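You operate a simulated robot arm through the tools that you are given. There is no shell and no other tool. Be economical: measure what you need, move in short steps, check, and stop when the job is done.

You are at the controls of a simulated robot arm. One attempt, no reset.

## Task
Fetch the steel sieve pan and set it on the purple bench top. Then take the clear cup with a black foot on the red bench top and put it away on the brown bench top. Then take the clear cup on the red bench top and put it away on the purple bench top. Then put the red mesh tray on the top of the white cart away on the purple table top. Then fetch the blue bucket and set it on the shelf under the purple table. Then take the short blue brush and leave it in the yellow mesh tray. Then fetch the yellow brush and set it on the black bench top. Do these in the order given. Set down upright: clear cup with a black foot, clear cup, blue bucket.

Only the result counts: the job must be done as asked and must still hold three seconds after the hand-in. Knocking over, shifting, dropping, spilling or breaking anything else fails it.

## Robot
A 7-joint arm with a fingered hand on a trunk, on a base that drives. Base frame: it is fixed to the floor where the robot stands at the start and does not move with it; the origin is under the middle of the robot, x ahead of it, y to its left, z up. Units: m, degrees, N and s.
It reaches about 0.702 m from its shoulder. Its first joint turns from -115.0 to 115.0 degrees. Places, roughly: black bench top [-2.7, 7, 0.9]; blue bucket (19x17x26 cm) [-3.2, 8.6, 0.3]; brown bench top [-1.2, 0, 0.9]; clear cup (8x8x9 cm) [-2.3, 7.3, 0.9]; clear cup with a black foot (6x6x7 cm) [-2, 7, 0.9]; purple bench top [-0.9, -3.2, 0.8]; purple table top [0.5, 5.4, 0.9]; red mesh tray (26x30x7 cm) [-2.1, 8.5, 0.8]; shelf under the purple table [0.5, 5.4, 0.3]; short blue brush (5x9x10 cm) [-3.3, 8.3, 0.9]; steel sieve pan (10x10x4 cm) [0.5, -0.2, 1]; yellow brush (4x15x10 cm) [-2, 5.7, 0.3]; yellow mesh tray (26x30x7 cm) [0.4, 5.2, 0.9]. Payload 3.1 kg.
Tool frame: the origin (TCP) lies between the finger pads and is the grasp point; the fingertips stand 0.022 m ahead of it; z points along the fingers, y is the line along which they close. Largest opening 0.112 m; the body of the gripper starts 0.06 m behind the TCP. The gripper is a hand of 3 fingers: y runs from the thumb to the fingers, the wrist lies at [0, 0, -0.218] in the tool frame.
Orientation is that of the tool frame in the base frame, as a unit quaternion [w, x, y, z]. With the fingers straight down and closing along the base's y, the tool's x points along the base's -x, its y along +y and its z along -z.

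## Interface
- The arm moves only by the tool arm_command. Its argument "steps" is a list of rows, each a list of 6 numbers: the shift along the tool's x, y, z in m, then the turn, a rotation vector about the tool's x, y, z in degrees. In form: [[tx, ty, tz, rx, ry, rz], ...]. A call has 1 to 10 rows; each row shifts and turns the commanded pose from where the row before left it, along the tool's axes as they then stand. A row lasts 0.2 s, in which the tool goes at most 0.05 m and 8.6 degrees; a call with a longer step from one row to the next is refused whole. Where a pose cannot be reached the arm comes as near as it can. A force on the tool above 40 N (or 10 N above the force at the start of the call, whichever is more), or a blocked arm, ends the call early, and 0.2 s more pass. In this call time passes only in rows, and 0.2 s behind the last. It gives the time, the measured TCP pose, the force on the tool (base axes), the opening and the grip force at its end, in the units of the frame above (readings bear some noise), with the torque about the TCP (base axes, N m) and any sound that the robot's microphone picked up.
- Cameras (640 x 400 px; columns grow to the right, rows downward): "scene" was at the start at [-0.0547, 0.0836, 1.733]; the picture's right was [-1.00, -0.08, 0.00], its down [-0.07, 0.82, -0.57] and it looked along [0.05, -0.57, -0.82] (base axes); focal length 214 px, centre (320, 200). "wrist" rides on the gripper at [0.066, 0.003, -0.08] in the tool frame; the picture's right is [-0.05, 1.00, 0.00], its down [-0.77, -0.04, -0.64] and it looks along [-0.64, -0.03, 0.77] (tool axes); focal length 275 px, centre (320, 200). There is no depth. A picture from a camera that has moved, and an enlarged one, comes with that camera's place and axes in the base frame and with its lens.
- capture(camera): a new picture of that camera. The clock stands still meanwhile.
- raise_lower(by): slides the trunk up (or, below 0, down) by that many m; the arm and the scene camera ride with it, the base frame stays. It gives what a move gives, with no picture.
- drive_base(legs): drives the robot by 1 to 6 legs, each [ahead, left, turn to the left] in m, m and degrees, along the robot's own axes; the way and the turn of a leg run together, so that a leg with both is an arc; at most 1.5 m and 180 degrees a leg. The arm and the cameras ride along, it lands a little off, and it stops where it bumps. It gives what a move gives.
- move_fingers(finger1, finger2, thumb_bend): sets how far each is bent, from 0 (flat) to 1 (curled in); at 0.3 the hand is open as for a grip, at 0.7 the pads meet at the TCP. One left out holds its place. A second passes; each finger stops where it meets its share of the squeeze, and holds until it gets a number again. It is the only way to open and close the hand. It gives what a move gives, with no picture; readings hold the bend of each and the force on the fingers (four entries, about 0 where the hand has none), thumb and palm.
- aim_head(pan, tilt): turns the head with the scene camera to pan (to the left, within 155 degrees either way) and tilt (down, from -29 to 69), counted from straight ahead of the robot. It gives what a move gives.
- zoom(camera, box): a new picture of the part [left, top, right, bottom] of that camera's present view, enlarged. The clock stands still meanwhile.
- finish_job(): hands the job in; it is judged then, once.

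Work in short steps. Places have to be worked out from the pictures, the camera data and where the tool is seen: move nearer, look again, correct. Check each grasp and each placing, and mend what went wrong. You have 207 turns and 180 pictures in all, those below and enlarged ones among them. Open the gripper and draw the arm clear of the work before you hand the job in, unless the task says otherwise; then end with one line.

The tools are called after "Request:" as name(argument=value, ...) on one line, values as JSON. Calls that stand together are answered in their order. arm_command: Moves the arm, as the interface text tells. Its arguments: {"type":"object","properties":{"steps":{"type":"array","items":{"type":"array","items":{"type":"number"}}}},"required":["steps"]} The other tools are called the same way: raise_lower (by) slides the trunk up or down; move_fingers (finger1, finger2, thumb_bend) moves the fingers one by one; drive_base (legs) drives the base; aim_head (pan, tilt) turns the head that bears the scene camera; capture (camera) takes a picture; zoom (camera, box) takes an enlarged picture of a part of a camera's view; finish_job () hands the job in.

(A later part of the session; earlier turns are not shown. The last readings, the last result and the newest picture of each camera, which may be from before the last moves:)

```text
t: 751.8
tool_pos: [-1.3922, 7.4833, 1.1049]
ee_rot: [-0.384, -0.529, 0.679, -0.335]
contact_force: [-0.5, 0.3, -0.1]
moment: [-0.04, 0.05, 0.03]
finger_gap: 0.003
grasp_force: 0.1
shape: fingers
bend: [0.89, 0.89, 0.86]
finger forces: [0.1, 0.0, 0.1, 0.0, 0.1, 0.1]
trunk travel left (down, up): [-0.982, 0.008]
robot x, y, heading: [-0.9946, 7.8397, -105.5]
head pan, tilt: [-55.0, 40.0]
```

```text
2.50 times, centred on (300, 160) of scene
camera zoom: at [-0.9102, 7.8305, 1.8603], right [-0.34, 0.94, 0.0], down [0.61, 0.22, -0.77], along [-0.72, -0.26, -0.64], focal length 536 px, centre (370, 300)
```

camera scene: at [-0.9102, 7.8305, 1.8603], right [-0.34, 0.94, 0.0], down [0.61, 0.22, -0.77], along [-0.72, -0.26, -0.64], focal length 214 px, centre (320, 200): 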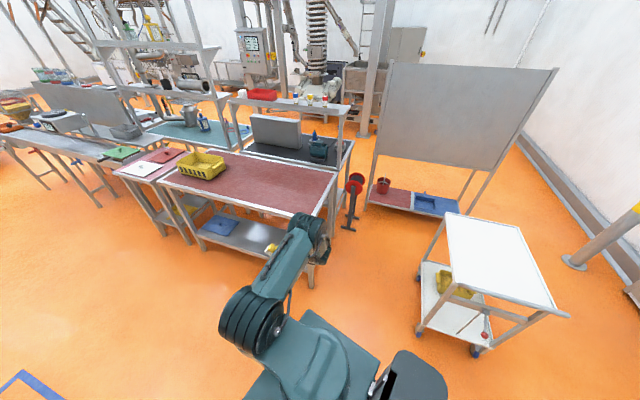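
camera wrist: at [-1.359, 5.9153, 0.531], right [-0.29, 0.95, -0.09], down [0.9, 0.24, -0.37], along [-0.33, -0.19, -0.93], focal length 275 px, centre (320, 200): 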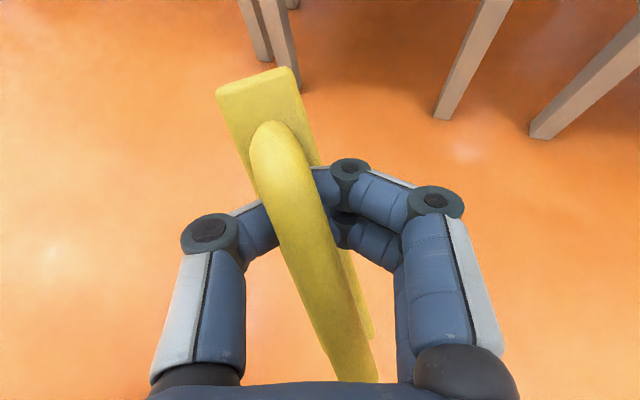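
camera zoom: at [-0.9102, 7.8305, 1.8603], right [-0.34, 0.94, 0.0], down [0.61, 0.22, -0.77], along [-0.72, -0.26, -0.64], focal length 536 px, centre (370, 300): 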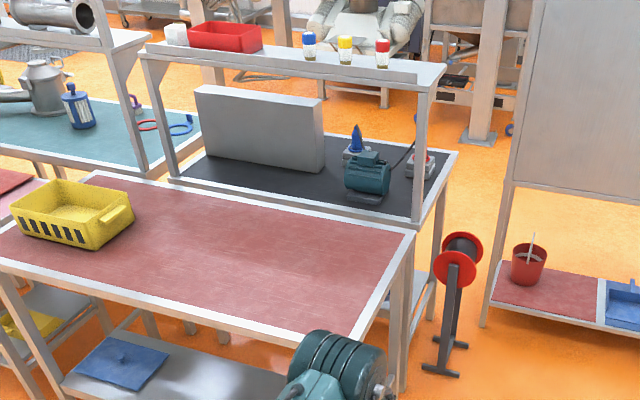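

From here: the far-end strip of the black bench (x≈-2.66, y≈7.39, between motor and edge) is reachable over the reel pedestal while staying clear of the corner post at (-2.47,7.46). Retract slightly and strafe in.

Request:
arm_command(steps=[[-0.023, 0, -0.04, 0, 0, 0]])

Request:
drive_base(legs=[[0.22, -1.2, 0.5]])

Request:
capture(camera="wrist")

Request:
aim_head(pan=-15, tilt=45)

Request:
capture(camera="scene")

```text
t: 752.2
tool_pos: [-1.3818, 7.5317, 1.1032]
ee_rot: [-0.384, -0.528, 0.679, -0.336]
contact_force: [-0.4, -0.2, -1.1]
moment: [-0.02, 0.01, 0.02]
finger_gap: 0.0032
grasp_force: 0.1
shape: fingers
bend: [0.89, 0.89, 0.86]
finger forces: [0.0, 0.0, 0.0, 0.1, 0.1, 0.1]
trunk travel left (down, up): [-0.982, 0.008]
robot x, y, heading: [-0.9939, 7.8404, -105.5]
head pan, tilt: [-55.0, 40.0]
```

```text
t: 758.4
tool_pos: [-2.595, 7.6219, 1.1032]
ee_rot: [-0.381, -0.534, 0.675, -0.338]
contact_force: [0.7, 0.3, -0.8]
moment: [0.01, -0.03, -0.01]
finger_gap: 0.003
grasp_force: 0.1
shape: fingers
bend: [0.89, 0.89, 0.86]
finger forces: [0.0, 0.1, 0.0, 0.1, 0.1, 0.0]
trunk travel left (down, up): [-0.982, 0.008]
robot x, y, heading: [-2.2084, 7.939, -104.5]
head pan, tilt: [-55.0, 40.0]
```

```text
13 pictures are left
camera wrist: at [-2.5959, 7.6633, 1.2001], right [-0.97, 0.22, -0.09], down [0.24, 0.9, -0.37], along [0.0, -0.38, -0.93], focal length 275 px, centre (320, 200)
```

wrist: 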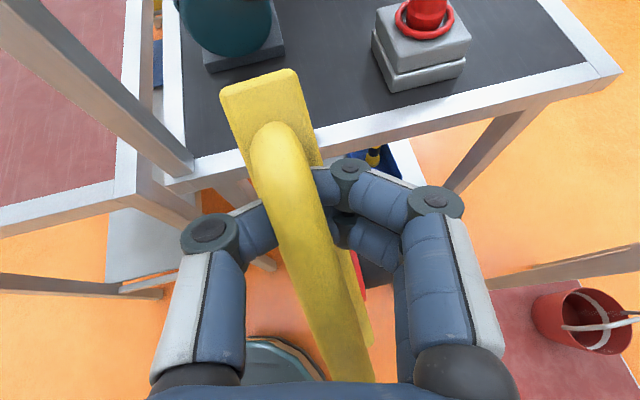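

```text
t: 759.4
tool_pos: [-2.5949, 7.623, 1.1033]
ee_rot: [-0.382, -0.533, 0.675, -0.338]
contact_force: [0.9, 0.3, -1.8]
moment: [-0.02, 0.0, -0.01]
finger_gap: 0.0029
grasp_force: 0.1
shape: fingers
bend: [0.89, 0.89, 0.86]
finger forces: [0.1, 0.0, 0.0, 0.1, 0.1, 0.0]
trunk travel left (down, up): [-0.982, 0.008]
robot x, y, heading: [-2.2108, 7.937, -104.6]
head pan, tilt: [-15.0, 45.0]
```

```text
12 pictures are left
camera scene: at [-2.0888, 7.8905, 1.8531], right [-0.87, 0.49, 0.0], down [0.35, 0.61, -0.71], along [-0.35, -0.61, -0.71], focal length 214 px, centre (320, 200)
```

scene: 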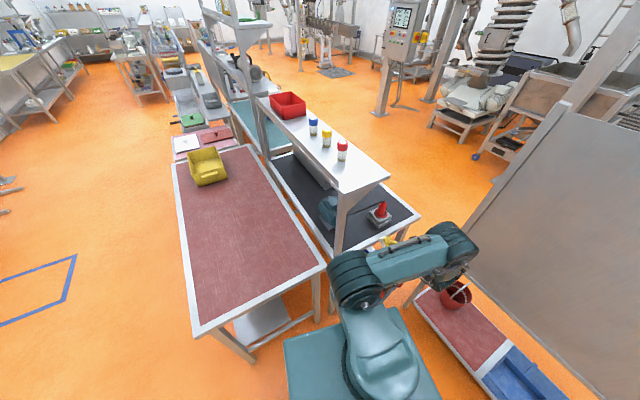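

The wrist view shows a free corridor on the black top between motor base (x≈-2.60) and cone block (x≈-2.73); the brush is aligned with y. Lowering 5 cm and moving in to about (-2.675,7.375).

Request:
raise_lower(by=-0.05)

Request:
drive_base(legs=[[0.06, -0.015, 0]])

Request:
arm_command(steps=[[0.018, 0, 0.0312, 0, 0, 0], [0.018, 0, 0.0312, 0, 0, 0], [0.018, 0, 0.0312, 0, 0, 0], [0.018, 0, 0.0312, 0, 0, 0]])

Request:
capture(camera="wrist")

```text
t: 760.4
tool_pos: [-2.5952, 7.623, 1.054]
ee_rot: [-0.381, -0.534, 0.675, -0.338]
contact_force: [0.3, 0.6, -0.2]
moment: [-0.01, 0.03, 0.04]
finger_gap: 0.0032
grasp_force: 0.0
shape: fingers
bend: [0.89, 0.89, 0.86]
finger forces: [0.1, 0.0, 0.1, 0.0, 0.0, 0.0]
trunk travel left (down, up): [-0.932, 0.058]
robot x, y, heading: [-2.2106, 7.9387, -104.5]
head pan, tilt: [-15.0, 45.0]
```

```text
t: 761.3
tool_pos: [-2.6249, 7.5688, 1.054]
ee_rot: [-0.381, -0.533, 0.675, -0.338]
contact_force: [1.6, 0.3, -0.6]
moment: [0.01, 0.05, -0.02]
finger_gap: 0.0031
grasp_force: 0.0
shape: fingers
bend: [0.89, 0.89, 0.86]
finger forces: [0.0, 0.2, 0.1, 0.0, 0.0, 0.0]
trunk travel left (down, up): [-0.932, 0.058]
robot x, y, heading: [-2.2425, 7.8835, -104.5]
head pan, tilt: [-15.0, 45.0]
```

```text
t: 762.3
tool_pos: [-2.6544, 7.4255, 1.0566]
ee_rot: [-0.381, -0.533, 0.677, -0.336]
contact_force: [0.7, -0.7, -0.8]
moment: [0.04, 0.01, -0.04]
finger_gap: 0.0031
grasp_force: 0.0
shape: fingers
bend: [0.89, 0.89, 0.86]
finger forces: [0.0, 0.0, 0.1, 0.0, 0.0, 0.0]
trunk travel left (down, up): [-0.932, 0.058]
robot x, y, heading: [-2.2412, 7.8839, -104.3]
head pan, tilt: [-15.0, 45.0]
```

```text
11 pictures are left
camera wrist: at [-2.6554, 7.4666, 1.152], right [-0.97, 0.23, -0.09], down [0.24, 0.9, -0.37], along [0.0, -0.38, -0.93], focal length 275 px, centre (320, 200)
```

wrist: 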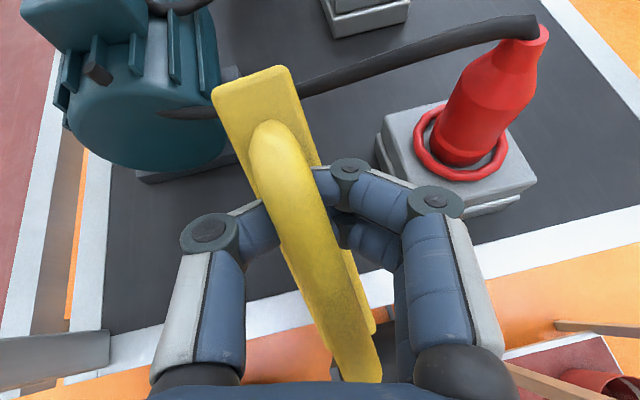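

A cable crosses just beyond the brush's far end, so I'll place it here (brush y≈7.31–7.46). Nudging 1 cm and lowering.

Request:
arm_command(steps=[[0.005, 0, 0.0085, 0, 0, 0]])

Request:
raise_lower(by=-0.05)

Request:
raise_lower(by=-0.02)

Request:
capture(camera="wrist")

```text
t: 762.7
tool_pos: [-2.6572, 7.418, 1.0561]
ee_rot: [-0.381, -0.533, 0.676, -0.336]
contact_force: [-0.6, 0.4, -1.6]
moment: [-0.01, 0.04, 0.04]
finger_gap: 0.0032
grasp_force: 0.0
shape: fingers
bend: [0.89, 0.89, 0.86]
finger forces: [0.0, 0.0, 0.0, 0.0, 0.1, 0.0]
trunk travel left (down, up): [-0.932, 0.058]
robot x, y, heading: [-2.2405, 7.8873, -104.8]
head pan, tilt: [-15.0, 45.0]
```

```text
t: 763.6
tool_pos: [-2.657, 7.419, 1.0059]
ee_rot: [-0.381, -0.533, 0.676, -0.337]
contact_force: [0.4, 0.1, -1.0]
moment: [0.02, -0.02, -0.02]
finger_gap: 0.0028
grasp_force: 0.1
shape: fingers
bend: [0.89, 0.89, 0.86]
finger forces: [0.0, 0.1, 0.0, 0.0, 0.0, 0.1]
trunk travel left (down, up): [-0.882, 0.108]
robot x, y, heading: [-2.2459, 7.8831, -104.4]
head pan, tilt: [-15.0, 45.0]
```

```text
t: 764.3
tool_pos: [-2.6569, 7.4191, 0.9857]
ee_rot: [-0.381, -0.534, 0.676, -0.338]
contact_force: [0.1, 0.5, -1.5]
moment: [0.05, -0.01, 0.01]
finger_gap: 0.0033
grasp_force: 0.1
shape: fingers
bend: [0.89, 0.89, 0.86]
finger forces: [0.0, 0.1, 0.0, 0.0, 0.0, 0.1]
trunk travel left (down, up): [-0.862, 0.128]
robot x, y, heading: [-2.2404, 7.8815, -104.9]
head pan, tilt: [-15.0, 45.0]
```

```text
10 pictures are left
camera wrist: at [-2.6575, 7.4589, 1.0827], right [-0.97, 0.22, -0.09], down [0.24, 0.9, -0.37], along [0.0, -0.38, -0.93], focal length 275 px, centre (320, 200)
```

wrist: 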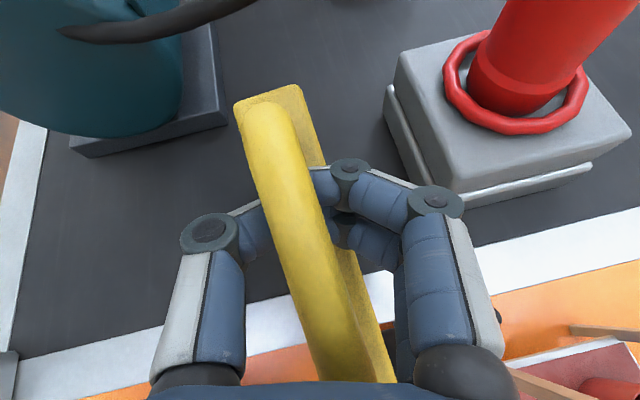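

Still hanging slightly; the cable is well beyond. I'll move 3 cm further in and then lower to contact.

Request:
arm_command(steps=[[0.015, -0.004, 0.026, 0, 0, 0]])

Request:
raise_lower(by=-0.015)

Request:
raise_lower(by=-0.012)

Request:
capture(camera="wrist")

```text
t: 764.7
tool_pos: [-2.6594, 7.3861, 0.9857]
ee_rot: [-0.38, -0.534, 0.676, -0.337]
contact_force: [0.1, 0.2, -0.9]
moment: [-0.01, 0.02, -0.01]
finger_gap: 0.0031
grasp_force: 0.0
shape: fingers
bend: [0.89, 0.89, 0.86]
finger forces: [0.0, 0.1, 0.1, 0.1, 0.1, 0.0]
trunk travel left (down, up): [-0.862, 0.128]
robot x, y, heading: [-2.2398, 7.8844, -104.5]
head pan, tilt: [-15.0, 45.0]
```

```text
t: 765.4
tool_pos: [-2.6593, 7.3874, 0.9703]
ee_rot: [-0.381, -0.533, 0.675, -0.338]
contact_force: [1.0, -1.1, 0.5]
moment: [0.16, 0.03, -0.03]
finger_gap: 0.0028
grasp_force: 0.7
shape: fingers
bend: [0.89, 0.89, 0.86]
finger forces: [0.0, 0.3, 0.0, 0.1, 0.0, 2.0]
trunk travel left (down, up): [-0.847, 0.143]
robot x, y, heading: [-2.2421, 7.8871, -104.4]
head pan, tilt: [-15.0, 45.0]
```

```text
t: 766.0
tool_pos: [-2.6602, 7.3878, 0.9595]
ee_rot: [-0.381, -0.533, 0.676, -0.338]
contact_force: [0.8, 0.2, -0.9]
moment: [-0.02, 0.02, 0.02]
finger_gap: 0.0038
grasp_force: 0.0
shape: fingers
bend: [0.89, 0.89, 0.86]
finger forces: [0.0, 0.0, 0.0, 0.0, 0.0, 0.0]
trunk travel left (down, up): [-0.835, 0.155]
robot x, y, heading: [-2.241, 7.8813, -104.8]
head pan, tilt: [-15.0, 45.0]
```

```text
9 pictures are left
camera wrist: at [-2.66, 7.4284, 1.0562], right [-0.97, 0.23, -0.09], down [0.24, 0.9, -0.37], along [0.0, -0.38, -0.93], focal length 275 px, centre (320, 200)
```

wrist: 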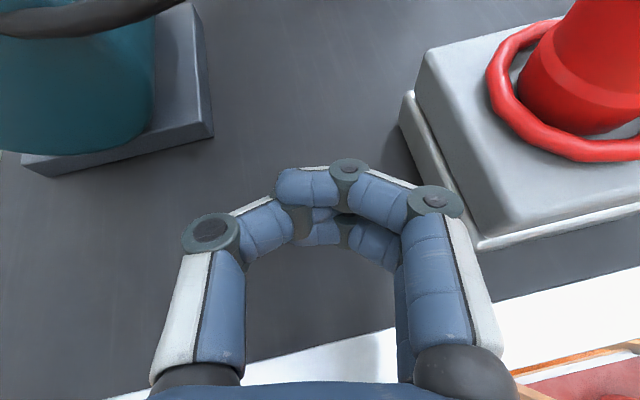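

The brush left the hand. I need to see where it went.

Request:
capture(camera="scene")

```text
8 pictures are left
camera scene: at [-2.1186, 7.836, 1.706], right [-0.87, 0.49, 0.0], down [0.35, 0.61, -0.71], along [-0.35, -0.61, -0.71], focal length 214 px, centre (320, 200)
```

scene: 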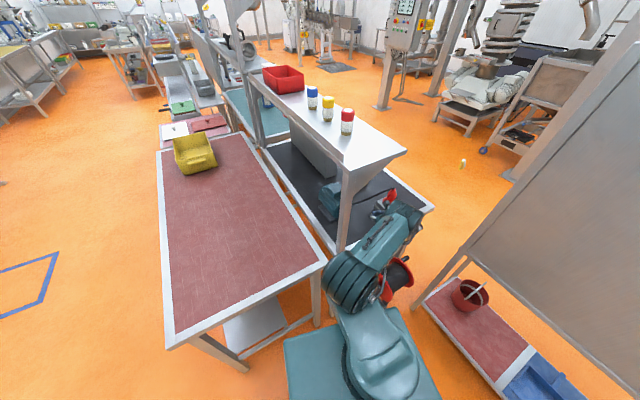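

Request:
zoom(camera="scene", box=[430, 135, 500, 190])

```text
7.27 times, centred on (465, 162) of scene
camera zoom: at [-2.1186, 7.836, 1.706], right [-0.87, 0.49, 0.0], down [0.35, 0.61, -0.71], along [-0.35, -0.61, -0.71], focal length 1560 px, centre (-734, 473)
```

zoom: 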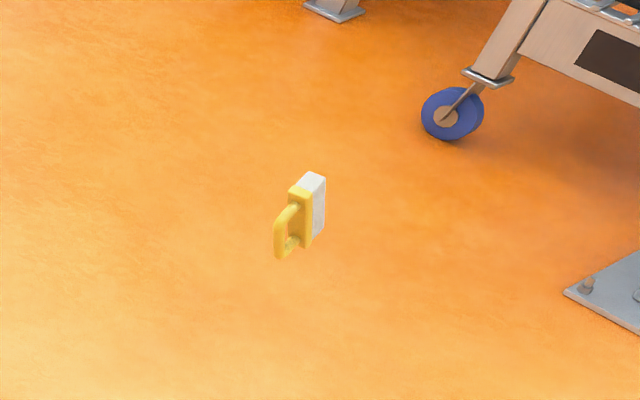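

The squeeze flung the brush away; it looks to be in flight. I'll retract the hand, then look for where it landed.

Request:
raise_lower(by=0.09)

Request:
arm_command(steps=[[-0.02, 0, -0.0346, 0, 0, 0], [-0.02, 0, -0.0346, 0, 0, 0], [-0.02, 0, -0.0346, 0, 0, 0], [-0.02, 0, -0.0346, 0, 0, 0], [-0.02, 0, -0.0346, 0, 0, 0]])

Request:
zoom(camera="scene", box=[390, 90, 570, 220])

```text
t: 767.2
tool_pos: [-2.6593, 7.3863, 1.05]
ee_rot: [-0.38, -0.533, 0.676, -0.337]
contact_force: [0.2, 0.5, 0.0]
moment: [-0.01, -0.03, 0.0]
finger_gap: 0.0036
grasp_force: 0.0
shape: fingers
bend: [0.89, 0.89, 0.86]
finger forces: [0.0, 0.0, 0.0, 0.1, 0.0, 0.1]
trunk travel left (down, up): [-0.925, 0.065]
robot x, y, heading: [-2.2425, 7.8848, -104.7]
head pan, tilt: [-15.0, 45.0]
```

```text
t: 768.4
tool_pos: [-2.6193, 7.5846, 1.0463]
ee_rot: [-0.382, -0.532, 0.676, -0.337]
contact_force: [-0.7, 0.4, 1.0]
moment: [-0.03, -0.01, 0.0]
finger_gap: 0.0039
grasp_force: 0.0
shape: fingers
bend: [0.89, 0.89, 0.87]
finger forces: [0.0, 0.1, 0.1, 0.1, 0.0, 0.1]
trunk travel left (down, up): [-0.925, 0.065]
robot x, y, heading: [-2.2403, 7.8847, -104.5]
head pan, tilt: [-15.0, 45.0]
```

```text
3.08 times, centred on (480, 155) of scene
camera zoom: at [-2.1188, 7.8379, 1.7961], right [-0.87, 0.49, 0.0], down [0.35, 0.61, -0.71], along [-0.35, -0.62, -0.71], focal length 660 px, centre (-172, 338)
```

zoom: 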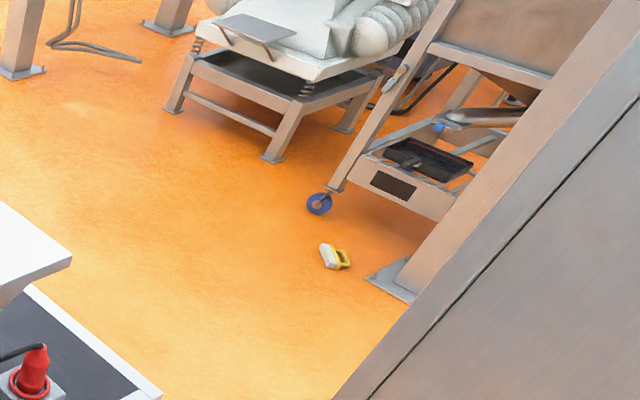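

The brush landed on the open floor near (-5.12,6.93), lying on its side. I'll drive round the stand to fetch it.

Request:
drive_base(legs=[[-0.08, 0, 0], [-0.245, 1.052, 0], [-1.296, -0.18, 0], [0.369, -1.428, 0], [0.369, -1.428, 0]])

```text
t: 794.6
tool_pos: [-4.309, 8.9553, 1.0455]
ee_rot: [-0.381, -0.531, 0.678, -0.336]
contact_force: [0.0, 0.3, 0.1]
moment: [-0.02, 0.02, 0.01]
finger_gap: 0.004
grasp_force: 0.1
shape: fingers
bend: [0.89, 0.89, 0.87]
finger forces: [0.0, 0.1, 0.0, 0.0, 0.1, 0.1]
trunk travel left (down, up): [-0.925, 0.065]
robot x, y, heading: [-3.9332, 9.2557, -104.9]
head pan, tilt: [-15.0, 45.0]
```

Request:
drive_base(legs=[[1.0, -0.14, 0], [0.85, -0.14, 0]])

Request:
arm_command(steps=[[0, 0, 0, 0, -8.5, 0], [0, 0, 0, 0, -8.5, 0], [0, 0, 0, 0, -8.5, 0], [0, 0, 0, 0, -8.5, 0], [0, 0, 0, 0, -8.5, 0], [0, 0, 0, 0, -8.5, 0], [0, 0, 0, 0, -8.5, 0]])

Request:
move_fingers(finger1=0.35, finger2=0.35, thumb_bend=0.35)

Request:
aim_head(pan=-20, tilt=50)

Request:
capture(camera="scene")

```text
t: 804.0
tool_pos: [-5.0688, 7.2513, 1.0463]
ee_rot: [-0.383, -0.529, 0.679, -0.335]
contact_force: [-0.1, -0.7, -0.4]
moment: [0.03, 0.02, 0.03]
finger_gap: 0.0041
grasp_force: 0.0
shape: fingers
bend: [0.89, 0.89, 0.87]
finger forces: [0.0, 0.0, 0.0, 0.0, 0.0, 0.0]
trunk travel left (down, up): [-0.925, 0.065]
robot x, y, heading: [-4.686, 7.5487, -105.3]
head pan, tilt: [-15.0, 45.0]
```

```text
t: 805.6
tool_pos: [-5.0694, 7.2498, 1.0458]
ee_rot: [0.004, -0.625, 0.78, -0.028]
contact_force: [0.2, 0.4, -0.2]
moment: [0.02, 0.0, 0.02]
finger_gap: 0.0039
grasp_force: 0.0
shape: fingers
bend: [0.89, 0.89, 0.87]
finger forces: [0.0, 0.1, 0.1, 0.1, 0.0, 0.1]
trunk travel left (down, up): [-0.925, 0.065]
robot x, y, heading: [-4.6855, 7.5464, -105.2]
head pan, tilt: [-15.0, 45.0]
```

```text
t: 806.6
tool_pos: [-5.0685, 7.2505, 1.046]
ee_rot: [0.004, -0.626, 0.78, -0.029]
contact_force: [0.1, -0.2, -0.9]
moment: [0.0, 0.0, -0.01]
finger_gap: 0.0
grasp_force: 0.0
shape: fingers
bend: [0.72, 0.72, 0.52]
finger forces: [0.0, 0.1, 0.0, 0.1, 0.1, 0.0]
trunk travel left (down, up): [-0.925, 0.065]
robot x, y, heading: [-4.686, 7.5454, -105.3]
head pan, tilt: [-15.0, 45.0]
```

```text
t: 807.3
tool_pos: [-5.0681, 7.2515, 1.0465]
ee_rot: [0.004, -0.625, 0.78, -0.029]
contact_force: [0.9, -0.1, -0.7]
moment: [-0.01, -0.02, -0.02]
finger_gap: 0.0
grasp_force: 0.1
shape: fingers
bend: [0.71, 0.72, 0.49]
finger forces: [0.1, 0.0, 0.0, 0.1, 0.1, 0.0]
trunk travel left (down, up): [-0.925, 0.065]
robot x, y, heading: [-4.687, 7.5466, -105.1]
head pan, tilt: [-20.0, 50.0]
```

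```text
5 pictures are left
camera scene: at [-4.5693, 7.5047, 1.7892], right [-0.82, 0.58, 0.0], down [0.44, 0.62, -0.64], along [-0.37, -0.52, -0.77], focal length 214 px, centre (320, 200)
```

scene: 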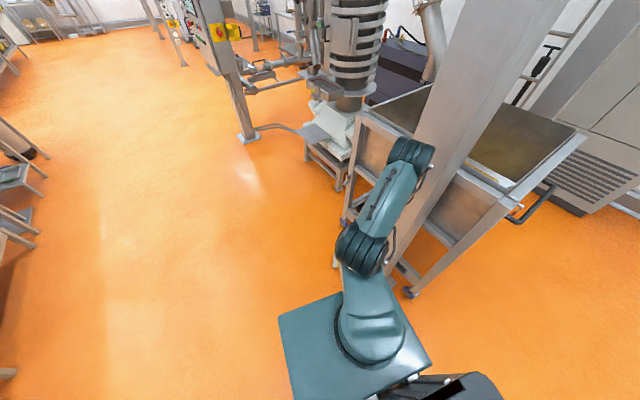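

The brush is just ahead near (-5.12,6.93), partly hidden by the elbow. The fingers seem interlocked; opening the thumb first.

Request:
move_fingers(thumb_bend=0.2)

Request:
move_fingers(finger1=0.3, finger2=0.3, thumb_bend=0.3)

Request:
raise_lower(by=-0.4)

```text
t: 808.3
tool_pos: [-5.0683, 7.2511, 1.0458]
ee_rot: [0.004, -0.626, 0.779, -0.029]
contact_force: [0.0, 0.5, -0.4]
moment: [-0.03, 0.02, 0.02]
finger_gap: 0.0
grasp_force: 0.0
shape: fingers
bend: [0.7, 0.7, 0.41]
finger forces: [0.0, 0.0, 0.0, 0.0, 0.1, 0.1]
trunk travel left (down, up): [-0.925, 0.065]
robot x, y, heading: [-4.6873, 7.5453, -105.6]
head pan, tilt: [-20.0, 50.0]
```

```text
t: 809.3
tool_pos: [-5.0685, 7.2508, 1.0474]
ee_rot: [0.004, -0.626, 0.78, -0.029]
contact_force: [0.2, -0.3, -0.1]
moment: [-0.01, -0.01, -0.02]
finger_gap: 0.0003
grasp_force: 0.2
shape: fingers
bend: [0.71, 0.71, 0.44]
finger forces: [0.1, 0.1, 0.0, 0.0, 0.1, 0.0]
trunk travel left (down, up): [-0.925, 0.065]
robot x, y, heading: [-4.6877, 7.5446, -105.1]
head pan, tilt: [-20.0, 50.0]
```

```text
t: 813.1
tool_pos: [-5.0685, 7.2512, 0.6464]
ee_rot: [0.004, -0.625, 0.78, -0.029]
contact_force: [0.1, 0.2, -0.7]
moment: [-0.01, -0.01, -0.02]
finger_gap: 0.0002
grasp_force: 0.1
shape: fingers
bend: [0.71, 0.71, 0.44]
finger forces: [0.0, 0.1, 0.0, 0.1, 0.1, 0.1]
trunk travel left (down, up): [-0.525, 0.465]
robot x, y, heading: [-4.6895, 7.5462, -105.3]
head pan, tilt: [-20.0, 50.0]
```

Fingers are caught on the thumb. I'll curl everything in, then open the fingers first and the thumb afterwards.

Request:
move_fingers(finger1=0.9, finger2=0.9, thumb_bend=1.0)

Request:
move_fingers(finger1=0.2, finger2=0.2)

Request:
move_fingers(thumb_bend=0.2)

```text
t: 814.1
tool_pos: [-5.0688, 7.2512, 0.6469]
ee_rot: [0.005, -0.626, 0.78, -0.029]
contact_force: [0.0, -0.2, 0.0]
moment: [0.01, 0.02, 0.0]
finger_gap: 0.0051
grasp_force: 0.0
shape: fingers
bend: [0.87, 0.87, 0.87]
finger forces: [0.0, 0.0, 0.1, 0.0, 0.0, 0.0]
trunk travel left (down, up): [-0.525, 0.465]
robot x, y, heading: [-4.685, 7.5493, -105.3]
head pan, tilt: [-20.0, 50.0]
```

```text
t: 815.1
tool_pos: [-5.0695, 7.251, 0.6471]
ee_rot: [0.004, -0.625, 0.78, -0.029]
contact_force: [-0.2, 0.1, 0.3]
moment: [-0.06, -0.01, 0.0]
finger_gap: 0.0426
grasp_force: 0.1
shape: fingers
bend: [0.2, 0.2, 1.0]
finger forces: [0.1, 0.0, 0.0, 0.0, 0.1, 0.1]
trunk travel left (down, up): [-0.525, 0.465]
robot x, y, heading: [-4.6882, 7.5457, -105.5]
head pan, tilt: [-20.0, 50.0]
```

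```text
t: 816.1
tool_pos: [-5.0688, 7.251, 0.6458]
ee_rot: [0.004, -0.626, 0.78, -0.028]
contact_force: [0.4, 0.0, -0.1]
moment: [-0.03, 0.01, 0.03]
finger_gap: 0.1288
grasp_force: 0.1
shape: fingers
bend: [0.2, 0.2, 0.2]
finger forces: [0.0, 0.1, 0.0, 0.0, 0.0, 0.0]
trunk travel left (down, up): [-0.525, 0.465]
robot x, y, heading: [-4.6858, 7.5473, -105.5]
head pan, tilt: [-20.0, 50.0]
```

The fingers are free again. Moving beside the brush (staying off the pillar base nearby), lowering, and looking with the wrist camera.

Request:
drive_base(legs=[[0, 0.12, 0], [0.36, 0, 0]])

Request:
raise_lower(by=-0.25)

Request:
capture(camera="wrist")

```text
t: 819.3
tool_pos: [-5.0495, 6.871, 0.646]
ee_rot: [0.005, -0.625, 0.78, -0.029]
contact_force: [-0.1, 0.1, -0.4]
moment: [-0.01, -0.02, -0.02]
finger_gap: 0.1287
grasp_force: 0.1
shape: fingers
bend: [0.2, 0.2, 0.2]
finger forces: [0.0, 0.0, 0.0, 0.0, 0.0, 0.0]
trunk travel left (down, up): [-0.525, 0.465]
robot x, y, heading: [-4.6669, 7.1659, -105.5]
head pan, tilt: [-20.0, 50.0]
```

```text
t: 821.8
tool_pos: [-5.0493, 6.8712, 0.3961]
ee_rot: [0.004, -0.625, 0.78, -0.029]
contact_force: [0.1, -0.3, 0.5]
moment: [0.0, 0.01, -0.02]
finger_gap: 0.1286
grasp_force: 0.1
shape: fingers
bend: [0.2, 0.2, 0.2]
finger forces: [0.0, 0.0, 0.0, 0.0, 0.0, 0.0]
trunk travel left (down, up): [-0.275, 0.715]
robot x, y, heading: [-4.6686, 7.1666, -105.3]
head pan, tilt: [-20.0, 50.0]
```

```text
4 pictures are left
camera wrist: at [-5.0712, 6.8115, 0.4784], right [-0.96, 0.26, -0.05], down [0.18, 0.77, 0.61], along [0.2, 0.58, -0.79], focal length 275 px, centre (320, 200)
```

wrist: 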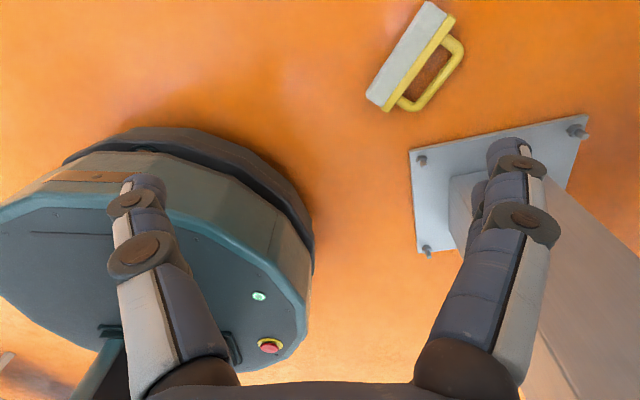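

The brush lies at about 45°, overall centre ≈(-5.172,6.935). I'll align the hand to span its 10 cm height, and lower to check.

Request:
arm_command(steps=[[-0.009, 0.0335, 0, 0, 0, 0], [-0.009, 0.0335, 0, 0, 0, 0], [-0.009, 0.0335, 0, 0, 0, 0], [-0.0085, 0.0335, 0, 0, 0, 0], [0, 0, 0, 0, 0, 8.3], [0, 0, 0, 0, 0, 8.3], [0, 0, 0, 0, 0, 8.3], [0, 0, 0, 0, 0, 8.3]])

Request:
raise_lower(by=-0.25)

Request:
capture(camera="wrist")

```text
t: 823.6
tool_pos: [-5.1728, 6.9362, 0.3894]
ee_rot: [0.013, -0.375, 0.927, -0.025]
contact_force: [0.0, 0.5, 0.4]
moment: [0.01, -0.03, 0.04]
finger_gap: 0.1291
grasp_force: 0.2
shape: fingers
bend: [0.2, 0.2, 0.2]
finger forces: [0.1, 0.0, 0.0, 0.0, 0.0, 0.0]
trunk travel left (down, up): [-0.275, 0.715]
robot x, y, heading: [-4.6693, 7.1663, -105.4]
head pan, tilt: [-20.0, 50.0]
```

```text
t: 826.2
tool_pos: [-5.1736, 6.9341, 0.1385]
ee_rot: [0.013, -0.376, 0.926, -0.026]
contact_force: [-0.4, -0.1, -0.4]
moment: [0.0, 0.01, 0.02]
finger_gap: 0.1291
grasp_force: 0.0
shape: fingers
bend: [0.2, 0.2, 0.2]
finger forces: [0.0, 0.0, 0.0, 0.0, 0.0, 0.1]
trunk travel left (down, up): [-0.025, 0.965]
robot x, y, heading: [-4.6696, 7.1703, -105.4]
head pan, tilt: [-20.0, 50.0]
```

```text
3 pictures are left
camera wrist: at [-5.2261, 6.8953, 0.2189], right [-0.66, 0.75, -0.06], down [0.55, 0.54, 0.64], along [0.51, 0.39, -0.77], focal length 275 px, centre (320, 200)
```

wrist: 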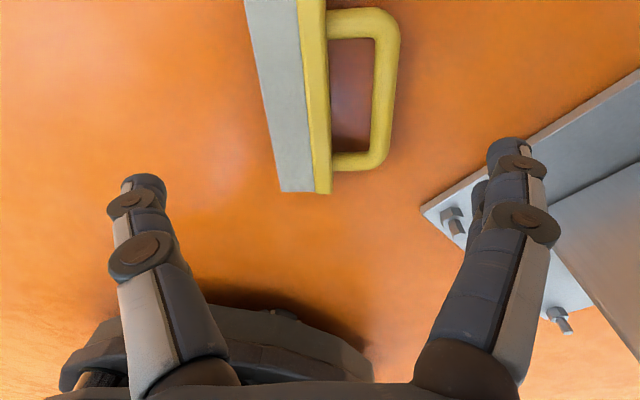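

Well aligned; the brush is nearly centred between thumb and fingers. Shifting 9 mm and descending to the floor.

Request:
arm_command(steps=[[0, 0.009, 0.03, 0, 0, 0], [0, 0, 0.03, 0, 0, 0], [0, 0, 0.02, 0, 0, 0], [0, 0, 0.01, 0, 0, 0]])

```text
t: 827.2
tool_pos: [-5.1748, 6.9382, 0.0474]
ee_rot: [0.012, -0.376, 0.926, -0.026]
contact_force: [-0.3, -0.4, 0.1]
moment: [0.02, 0.01, 0.0]
finger_gap: 0.129
grasp_force: 0.1
shape: fingers
bend: [0.2, 0.2, 0.2]
finger forces: [0.0, 0.1, 0.0, 0.0, 0.1, 0.1]
trunk travel left (down, up): [-0.025, 0.965]
robot x, y, heading: [-4.6701, 7.1672, -105.7]
head pan, tilt: [-20.0, 50.0]
```

Request:
move_fingers(finger1=0.5, finger2=0.5, thumb_bend=0.5)

```text
t: 828.2
tool_pos: [-5.1751, 6.9376, 0.0488]
ee_rot: [0.011, -0.376, 0.926, -0.026]
contact_force: [1.7, -2.2, 14.3]
moment: [-0.06, -0.06, 0.09]
finger_gap: 0.0752
grasp_force: 8.0
shape: fingers
bend: [0.46, 0.46, 0.45]
finger forces: [3.5, 3.8, 0.1, 0.0, 10.0, 0.1]
trunk travel left (down, up): [-0.025, 0.965]
robot x, y, heading: [-4.6673, 7.167, -105.5]
head pan, tilt: [-20.0, 50.0]
```

Tips touch floor and brush. Rising 6 mm and squeezing.

Request:
arm_command(steps=[[0, 0, -0.006, 0, 0, 0]])

Request:
move_fingers(finger1=0.7, finger2=0.7, thumb_bend=0.7)

```text
t: 828.6
tool_pos: [-5.1742, 6.9383, 0.0539]
ee_rot: [0.013, -0.376, 0.926, -0.025]
contact_force: [1.5, 0.6, 0.0]
moment: [-0.03, 0.01, 0.0]
finger_gap: 0.0553
grasp_force: 0.0
shape: fingers
bend: [0.5, 0.5, 0.5]
finger forces: [0.0, 0.1, 0.0, 0.0, 0.1, 0.0]
trunk travel left (down, up): [-0.025, 0.965]
robot x, y, heading: [-4.6672, 7.1686, -105.2]
head pan, tilt: [-20.0, 50.0]
```

```text
t: 829.6
tool_pos: [-5.1748, 6.9375, 0.0547]
ee_rot: [0.013, -0.376, 0.926, -0.026]
contact_force: [0.7, 0.4, -0.3]
moment: [0.0, -0.01, 0.01]
finger_gap: 0.004
grasp_force: 0.9
shape: fingers
bend: [0.7, 0.69, 0.69]
finger forces: [0.0, 0.7, 0.0, 0.1, 0.8, 0.0]
trunk travel left (down, up): [-0.025, 0.965]
robot x, y, heading: [-4.6633, 7.1685, -105.7]
head pan, tilt: [-20.0, 50.0]
```

Closed above it without a hold. I'll reopen, go back down and squeeze there.

Request:
move_fingers(finger1=0.2, finger2=0.2, thumb_bend=0.2)

Request:
arm_command(steps=[[0, 0, 0.01, 0, 0, 0]])

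Request:
move_fingers(finger1=0.75, finger2=0.75, thumb_bend=0.75)

```text
t: 830.6
tool_pos: [-5.1746, 6.9383, 0.0543]
ee_rot: [0.013, -0.376, 0.926, -0.026]
contact_force: [0.7, 0.5, -0.8]
moment: [-0.01, 0.01, 0.0]
finger_gap: 0.1289
grasp_force: 0.0
shape: fingers
bend: [0.2, 0.2, 0.2]
finger forces: [0.0, 0.1, 0.1, 0.1, 0.0, 0.0]
trunk travel left (down, up): [-0.025, 0.965]
robot x, y, heading: [-4.6649, 7.1647, -105.3]
head pan, tilt: [-20.0, 50.0]
```

```text
t: 831.0
tool_pos: [-5.1752, 6.9385, 0.0445]
ee_rot: [0.012, -0.376, 0.926, -0.026]
contact_force: [-0.1, 0.2, 0.3]
moment: [-0.01, 0.02, 0.02]
finger_gap: 0.1289
grasp_force: 0.0
shape: fingers
bend: [0.2, 0.2, 0.2]
finger forces: [0.1, 0.1, 0.0, 0.0, 0.0, 0.0]
trunk travel left (down, up): [-0.025, 0.965]
robot x, y, heading: [-4.6691, 7.1676, -105.3]
head pan, tilt: [-20.0, 50.0]
```

```text
t: 832.0
tool_pos: [-5.1747, 6.9374, 0.0441]
ee_rot: [0.012, -0.376, 0.926, -0.026]
contact_force: [0.5, -0.9, -0.8]
moment: [0.0, 0.02, 0.0]
finger_gap: 0.0415
grasp_force: 12.7
shape: fingers
bend: [0.72, 0.71, 0.49]
finger forces: [6.1, 6.0, 0.0, 0.0, 12.0, 0.0]
trunk travel left (down, up): [-0.025, 0.965]
robot x, y, heading: [-4.6672, 7.1673, -105.5]
head pan, tilt: [-20.0, 50.0]
```

It grips something about 4 cm wide — the brush block. Lifting and checking with a picture.

Request:
raise_lower(by=0.1)

Request:
capture(camera="wrist")

```text
t: 833.4
tool_pos: [-5.1741, 6.9384, 0.144]
ee_rot: [0.013, -0.376, 0.926, -0.026]
contact_force: [-0.6, 0.3, -1.2]
moment: [0.0, 0.02, -0.02]
finger_gap: 0.0412
grasp_force: 12.0
shape: fingers
bend: [0.72, 0.71, 0.49]
finger forces: [6.1, 6.1, 0.1, 0.0, 12.0, 0.0]
trunk travel left (down, up): [-0.125, 0.865]
robot x, y, heading: [-4.6676, 7.1642, -105.4]
head pan, tilt: [-20.0, 50.0]
```

```text
2 pictures are left
camera wrist: at [-5.228, 6.898, 0.2244], right [-0.66, 0.75, -0.06], down [0.55, 0.54, 0.64], along [0.51, 0.39, -0.77], focal length 275 px, centre (320, 200)
```

wrist: 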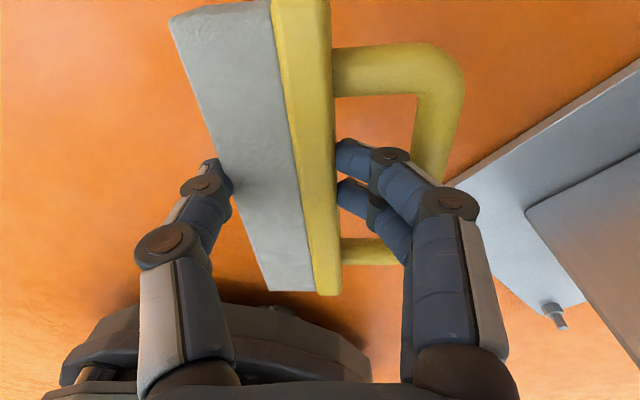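

A firm hold now (fingers in the arch, thumb on bristles). I'll raise it, fold the arm to a compact pose, and take it to the back (-x) side of the black bench.

Request:
raise_lower(by=0.4)

Request:
raise_lower(by=0.4)

Request:
arm_command(steps=[[-0.0137, -0.0457, 0, 0, 0, 0], [-0.0137, -0.0457, 0, 0, 0, 0], [-0.0137, -0.0457, 0, 0, 0, 0], [-0.0137, -0.0457, 0, 0, 0, 0], [-0.0137, -0.0457, 0, 0, 0, 0], [-0.0137, -0.0457, 0, 0, 0, 0]])

Request:
arm_command(steps=[[0, 0, 0, 0, 0, 8.5], [0, 0, 0, 0, 0, 8.5], [0, 0, 0, 0, 0, 8.5], [0, 0, 0, 0, 0, 8.5], [0, 0, 0, 0, 0, 8.5], [0, 0, 0, 0, 0, 8.5], [0, 0, 0, 0, 0, 8.5]])

```text
t: 837.2
tool_pos: [-5.1738, 6.9378, 0.5452]
ee_rot: [0.013, -0.376, 0.926, -0.026]
contact_force: [-0.3, 0.2, -2.0]
moment: [0.0, 0.01, -0.04]
finger_gap: 0.0413
grasp_force: 12.1
shape: fingers
bend: [0.72, 0.71, 0.49]
finger forces: [5.9, 6.0, 0.0, 0.0, 12.0, 0.0]
trunk travel left (down, up): [-0.525, 0.465]
robot x, y, heading: [-4.6681, 7.1671, -105.4]
head pan, tilt: [-20.0, 50.0]
```

```text
t: 841.0
tool_pos: [-5.1753, 6.9378, 0.9443]
ee_rot: [0.013, -0.376, 0.926, -0.026]
contact_force: [0.0, -0.6, 0.5]
moment: [0.0, 0.03, 0.05]
finger_gap: 0.0416
grasp_force: 11.7
shape: fingers
bend: [0.72, 0.71, 0.49]
finger forces: [5.9, 6.1, 0.0, 0.0, 12.0, 0.1]
trunk travel left (down, up): [-0.925, 0.065]
robot x, y, heading: [-4.6676, 7.1668, -105.4]
head pan, tilt: [-20.0, 50.0]
```

```text
t: 842.4
tool_pos: [-4.9226, 6.7984, 0.9627]
ee_rot: [0.011, -0.376, 0.926, -0.025]
contact_force: [0.1, -0.3, -0.2]
moment: [0.0, 0.04, 0.03]
finger_gap: 0.0412
grasp_force: 11.8
shape: fingers
bend: [0.72, 0.71, 0.49]
finger forces: [5.9, 5.8, 0.0, 0.1, 11.9, 0.0]
trunk travel left (down, up): [-0.925, 0.065]
robot x, y, heading: [-4.6689, 7.1696, -105.3]
head pan, tilt: [-20.0, 50.0]
```

```text
t: 844.0
tool_pos: [-4.9241, 6.7983, 0.9586]
ee_rot: [0.023, 0.134, 0.991, -0.016]
contact_force: [0.3, 0.0, -1.2]
moment: [-0.01, 0.03, -0.01]
finger_gap: 0.0413
grasp_force: 11.5
shape: fingers
bend: [0.72, 0.71, 0.49]
finger forces: [5.9, 5.7, 0.0, 0.0, 11.6, 0.0]
trunk travel left (down, up): [-0.925, 0.065]
robot x, y, heading: [-4.6676, 7.1649, -105.2]
head pan, tilt: [-20.0, 50.0]
```

Request:
arm_command(steps=[[0, 0, -0.04, 0, 0, 0], [0, 0, -0.04, 0, 0, 0]])

Request:
raise_lower(by=0.06)

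Request:
drive_base(legs=[[0, 0, 105.2], [0.85, 0.165, 0]])

Request:
aim_head(pan=5, tilt=35)

Request:
capture(camera="scene")

```text
t: 844.6
tool_pos: [-4.9276, 6.8034, 1.0415]
ee_rot: [0.024, 0.134, 0.991, -0.017]
contact_force: [-0.5, -0.5, -1.8]
moment: [-0.02, -0.01, 0.01]
finger_gap: 0.041
grasp_force: 11.4
shape: fingers
bend: [0.72, 0.72, 0.49]
finger forces: [5.7, 5.7, 0.1, 0.0, 11.4, 0.1]
trunk travel left (down, up): [-0.925, 0.065]
robot x, y, heading: [-4.6711, 7.1661, -105.4]
head pan, tilt: [-20.0, 50.0]
```

```text
t: 845.6
tool_pos: [-4.9293, 6.8011, 1.0999]
ee_rot: [0.024, 0.133, 0.991, -0.016]
contact_force: [0.0, -0.7, -1.1]
moment: [0.02, 0.02, 0.01]
finger_gap: 0.041
grasp_force: 11.6
shape: fingers
bend: [0.72, 0.72, 0.49]
finger forces: [5.6, 5.8, 0.1, 0.1, 11.5, 0.0]
trunk travel left (down, up): [-0.985, 0.005]
robot x, y, heading: [-4.6685, 7.169, -105.3]
head pan, tilt: [-20.0, 50.0]
```

```text
t: 854.6
tool_pos: [-3.3967, 7.1692, 1.1006]
ee_rot: [0.027, -0.706, 0.708, 0.008]
contact_force: [0.2, 0.4, -2.1]
moment: [-0.01, 0.01, -0.02]
finger_gap: 0.0408
grasp_force: 10.8
shape: fingers
bend: [0.72, 0.72, 0.49]
finger forces: [5.5, 5.4, 0.0, 0.0, 11.0, 0.1]
trunk travel left (down, up): [-0.985, 0.005]
robot x, y, heading: [-3.8169, 7.3283, -0.3]
head pan, tilt: [-20.0, 50.0]
```

```text
t: 855.5
tool_pos: [-3.3982, 7.1684, 1.0999]
ee_rot: [0.027, -0.705, 0.708, 0.009]
contact_force: [0.1, 0.2, -0.6]
moment: [-0.02, -0.01, 0.0]
finger_gap: 0.0408
grasp_force: 10.8
shape: fingers
bend: [0.72, 0.72, 0.49]
finger forces: [5.6, 5.5, 0.0, 0.1, 11.0, 0.1]
trunk travel left (down, up): [-0.985, 0.005]
robot x, y, heading: [-3.8166, 7.3238, -0.6]
head pan, tilt: [5.0, 35.0]
```

```text
1 pictures are left
camera scene: at [-3.7902, 7.4875, 1.8708], right [0.08, -1.0, 0.0], down [-0.57, -0.05, -0.82], along [0.82, 0.07, -0.57], focal length 214 px, centre (320, 200)
```

scene: 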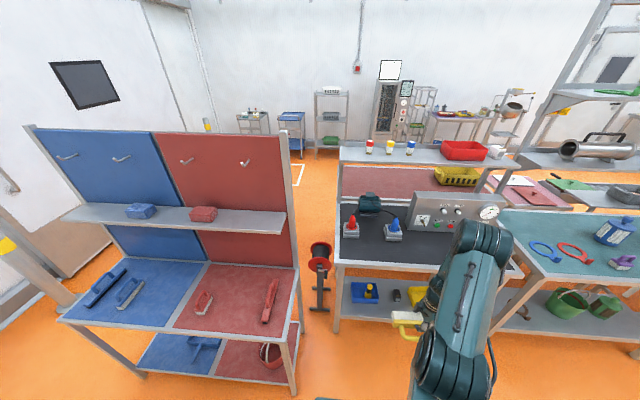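

Clear view: free strip on the black top at x -2.79…-2.96 between the cone blocks and the near edge, y≈7.2. Driving in and positioning over it.

Request:
drive_base(legs=[[0.45, 0, 0.5]])

Request:
arm_command(steps=[[-0.02, -0.03, 0, 0, 0, 0], [-0.02, -0.03, 0, 0, 0, 0]])

```text
t: 858.2
tool_pos: [-2.9473, 7.1741, 1.0997]
ee_rot: [-0.027, 0.71, -0.704, -0.008]
contact_force: [0.0, 0.4, -1.2]
moment: [-0.02, 0.02, -0.01]
finger_gap: 0.0406
grasp_force: 11.0
shape: fingers
bend: [0.72, 0.72, 0.49]
finger forces: [5.7, 5.4, 0.0, 0.0, 11.0, 0.0]
trunk travel left (down, up): [-0.985, 0.005]
robot x, y, heading: [-3.3676, 7.3262, 0.3]
head pan, tilt: [5.0, 35.0]
```

```text
t: 858.8
tool_pos: [-2.887, 7.2172, 1.1025]
ee_rot: [-0.027, 0.71, -0.704, -0.01]
contact_force: [-0.1, -0.8, -1.0]
moment: [-0.01, -0.02, -0.01]
finger_gap: 0.0406
grasp_force: 10.7
shape: fingers
bend: [0.72, 0.72, 0.49]
finger forces: [5.6, 5.6, 0.0, 0.1, 11.1, 0.0]
trunk travel left (down, up): [-0.985, 0.005]
robot x, y, heading: [-3.3733, 7.326, 0.2]
head pan, tilt: [5.0, 35.0]
```

Request:
raise_lower(by=-0.12)

Request:
raise_lower(by=-0.025)

Request:
raise_lower(by=-0.012)

```text
t: 860.3
tool_pos: [-2.8867, 7.2156, 0.9836]
ee_rot: [-0.028, 0.709, -0.704, -0.009]
contact_force: [-0.9, 1.2, -0.9]
moment: [-0.04, 0.05, 0.01]
finger_gap: 0.0405
grasp_force: 10.5
shape: fingers
bend: [0.72, 0.72, 0.49]
finger forces: [5.6, 5.6, 0.1, 0.0, 11.1, 0.0]
trunk travel left (down, up): [-0.865, 0.125]
robot x, y, heading: [-3.366, 7.3218, 0.5]
head pan, tilt: [5.0, 35.0]
```

```text
t: 861.0
tool_pos: [-2.888, 7.2158, 0.9587]
ee_rot: [-0.027, 0.709, -0.704, -0.009]
contact_force: [0.9, 0.3, -1.8]
moment: [-0.02, 0.01, -0.01]
finger_gap: 0.0406
grasp_force: 11.2
shape: fingers
bend: [0.72, 0.72, 0.49]
finger forces: [5.6, 5.4, 0.1, 0.0, 11.0, 0.0]
trunk travel left (down, up): [-0.84, 0.15]
robot x, y, heading: [-3.3686, 7.3281, 0.2]
head pan, tilt: [5.0, 35.0]
```

```text
t: 861.6
tool_pos: [-2.8876, 7.2149, 0.9454]
ee_rot: [-0.027, 0.71, -0.704, -0.009]
contact_force: [-0.2, 0.0, -1.1]
moment: [-0.02, 0.0, 0.05]
finger_gap: 0.0407
grasp_force: 11.3
shape: fingers
bend: [0.72, 0.72, 0.49]
finger forces: [5.6, 5.5, 0.0, 0.0, 11.2, 0.0]
trunk travel left (down, up): [-0.828, 0.162]
robot x, y, heading: [-3.3665, 7.3262, 0.3]
head pan, tilt: [5.0, 35.0]
```

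No contact yet; continuing in small steps.

Request:
raise_lower(by=-0.01)

Request:
raise_lower(by=-0.008)

Request:
raise_lower(by=-0.006)

```text
t: 862.2
tool_pos: [-2.8876, 7.2153, 0.938]
ee_rot: [-0.028, 0.71, -0.704, -0.008]
contact_force: [-2.5, 0.1, 17.0]
moment: [0.02, -0.24, -0.06]
finger_gap: 0.0409
grasp_force: 14.4
shape: fingers
bend: [0.74, 0.73, 0.48]
finger forces: [7.8, 7.7, 0.0, 0.1, 13.2, 0.0]
trunk travel left (down, up): [-0.818, 0.172]
robot x, y, heading: [-3.3715, 7.3246, 0.4]
head pan, tilt: [5.0, 35.0]
```

```text
t: 862.7
tool_pos: [-2.889, 7.2153, 0.9303]
ee_rot: [-0.029, 0.71, -0.704, -0.007]
contact_force: [-0.7, -1.0, 30.7]
moment: [0.02, -0.57, 0.02]
finger_gap: 0.0421
grasp_force: 19.0
shape: fingers
bend: [0.74, 0.74, 0.48]
finger forces: [8.3, 8.9, 0.1, 0.0, 21.2, 0.0]
trunk travel left (down, up): [-0.81, 0.18]
robot x, y, heading: [-3.3698, 7.3243, 0.2]
head pan, tilt: [5.0, 35.0]
```

```text
t: 863.3
tool_pos: [-2.8897, 7.215, 0.9226]
ee_rot: [-0.029, 0.71, -0.703, -0.008]
contact_force: [0.2, 0.6, 19.5]
moment: [-0.01, -0.1, 0.08]
finger_gap: 0.0429
grasp_force: 17.9
shape: fingers
bend: [0.74, 0.74, 0.5]
finger forces: [8.5, 8.9, 0.0, 0.0, 18.3, 0.0]
trunk travel left (down, up): [-0.804, 0.186]
robot x, y, heading: [-3.37, 7.3228, 0.6]
head pan, tilt: [5.0, 35.0]
```

On the bench. Easing up 5 mm and releasing gradually, thumb first.

Request:
raise_lower(by=0.006)

Request:
move_fingers(thumb_bend=0.42)

Request:
move_fingers(finger1=0.62, finger2=0.62, thumb_bend=0.36)

```text
t: 863.8
tool_pos: [-2.888, 7.2158, 0.9276]
ee_rot: [-0.026, 0.71, -0.704, -0.01]
contact_force: [0.1, -0.9, -0.3]
moment: [-0.02, -0.04, -0.04]
finger_gap: 0.0418
grasp_force: 13.0
shape: fingers
bend: [0.72, 0.72, 0.49]
finger forces: [6.7, 6.5, 0.0, 0.0, 13.0, 0.1]
trunk travel left (down, up): [-0.81, 0.18]
robot x, y, heading: [-3.3688, 7.3294, 0.2]
head pan, tilt: [5.0, 35.0]
```

```text
t: 864.8
tool_pos: [-2.8857, 7.2145, 0.9279]
ee_rot: [-0.028, 0.71, -0.704, -0.009]
contact_force: [-0.2, -0.5, -0.2]
moment: [-0.02, -0.01, -0.02]
finger_gap: 0.0451
grasp_force: 6.7
shape: fingers
bend: [0.73, 0.72, 0.4]
finger forces: [3.2, 3.2, 0.1, 0.0, 6.7, 0.0]
trunk travel left (down, up): [-0.81, 0.18]
robot x, y, heading: [-3.3674, 7.3253, 0.4]
head pan, tilt: [5.0, 35.0]
```

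```text
t: 865.8
tool_pos: [-2.8861, 7.2152, 0.9286]
ee_rot: [-0.027, 0.71, -0.704, -0.009]
contact_force: [0.0, 0.7, 0.0]
moment: [0.04, -0.02, 0.02]
finger_gap: 0.0572
grasp_force: 0.0
shape: fingers
bend: [0.63, 0.62, 0.36]
finger forces: [0.4, 0.0, 0.0, 0.1, 0.0, 0.0]
trunk travel left (down, up): [-0.81, 0.18]
robot x, y, heading: [-3.3704, 7.3267, 0.3]
head pan, tilt: [5.0, 35.0]
```

Released. Lifting straight up slowly, watching forces.

Request:
raise_lower(by=0.03)

Request:
raise_lower(by=0.13)

Request:
arm_command(steps=[[0, 0.04, -0.01, 0, 0, 0], [0, 0.045, 0, 0, 0, 0]])

Request:
drive_base(legs=[[-0.4, 0, 0]])

Request:
aim_head(pan=15, tilt=35)

Request:
zoom(camera="scene", box=[280, 170, 500, 310])

```text
t: 866.6
tool_pos: [-2.8863, 7.2159, 0.9586]
ee_rot: [-0.027, 0.71, -0.704, -0.008]
contact_force: [0.6, 0.1, 0.4]
moment: [0.0, 0.0, 0.0]
finger_gap: 0.0581
grasp_force: 0.2
shape: fingers
bend: [0.62, 0.62, 0.36]
finger forces: [0.0, 0.1, 0.0, 0.1, 0.1, 0.0]
trunk travel left (down, up): [-0.84, 0.15]
robot x, y, heading: [-3.3669, 7.3243, 0.4]
head pan, tilt: [5.0, 35.0]
```

```text
t: 868.2
tool_pos: [-2.887, 7.2135, 1.0886]
ee_rot: [-0.027, 0.709, -0.705, -0.009]
contact_force: [-0.3, -0.7, -1.0]
moment: [0.04, -0.02, 0.01]
finger_gap: 0.058
grasp_force: 0.1
shape: fingers
bend: [0.62, 0.62, 0.36]
finger forces: [0.1, 0.1, 0.0, 0.0, 0.0, 0.1]
trunk travel left (down, up): [-0.97, 0.02]
robot x, y, heading: [-3.3669, 7.3292, 0.2]
head pan, tilt: [5.0, 35.0]
```

```text
t: 868.8
tool_pos: [-2.9734, 7.2158, 1.0967]
ee_rot: [-0.027, 0.71, -0.704, -0.008]
contact_force: [-0.3, -0.4, 0.5]
moment: [-0.02, 0.0, -0.02]
finger_gap: 0.0579
grasp_force: 0.1
shape: fingers
bend: [0.62, 0.62, 0.36]
finger forces: [0.0, 0.1, 0.0, 0.0, 0.0, 0.0]
trunk travel left (down, up): [-0.97, 0.02]
robot x, y, heading: [-3.3672, 7.327, 0.3]
head pan, tilt: [5.0, 35.0]
```

```text
t: 871.3
tool_pos: [-3.376, 7.2098, 1.0959]
ee_rot: [-0.027, 0.709, -0.705, -0.009]
contact_force: [-0.7, -0.3, 0.5]
moment: [0.01, 0.0, -0.05]
finger_gap: 0.0578
grasp_force: 0.1
shape: fingers
bend: [0.62, 0.62, 0.36]
finger forces: [0.1, 0.0, 0.0, 0.0, 0.1, 0.1]
trunk travel left (down, up): [-0.97, 0.02]
robot x, y, heading: [-3.7761, 7.32, 0.0]
head pan, tilt: [5.0, 35.0]
```

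```text
t: 872.0
tool_pos: [-3.3774, 7.2096, 1.0964]
ee_rot: [-0.027, 0.709, -0.705, -0.008]
contact_force: [-0.1, 0.9, 0.4]
moment: [-0.02, 0.0, 0.01]
finger_gap: 0.0581
grasp_force: 0.1
shape: fingers
bend: [0.62, 0.62, 0.36]
finger forces: [0.1, 0.0, 0.1, 0.0, 0.0, 0.1]
trunk travel left (down, up): [-0.97, 0.02]
robot x, y, heading: [-3.7706, 7.3235, 0.4]
head pan, tilt: [15.0, 35.0]
```

```text
2.86 times, centred on (390, 240) of scene
camera zoom: at [-3.7505, 7.5014, 1.8559], right [0.26, -0.97, 0.0], down [-0.55, -0.15, -0.82], along [0.79, 0.21, -0.57], focal length 613 px, centre (120, 86)
```

zoom: 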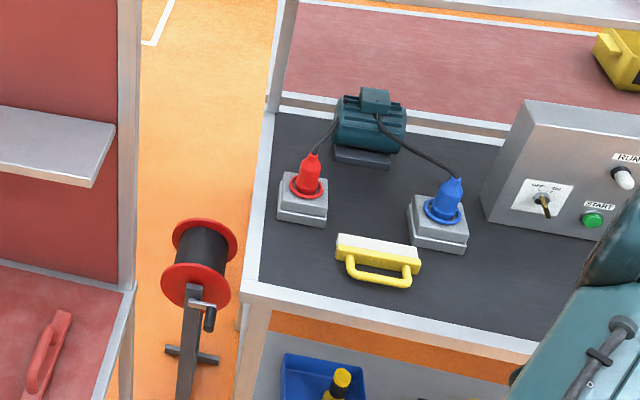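

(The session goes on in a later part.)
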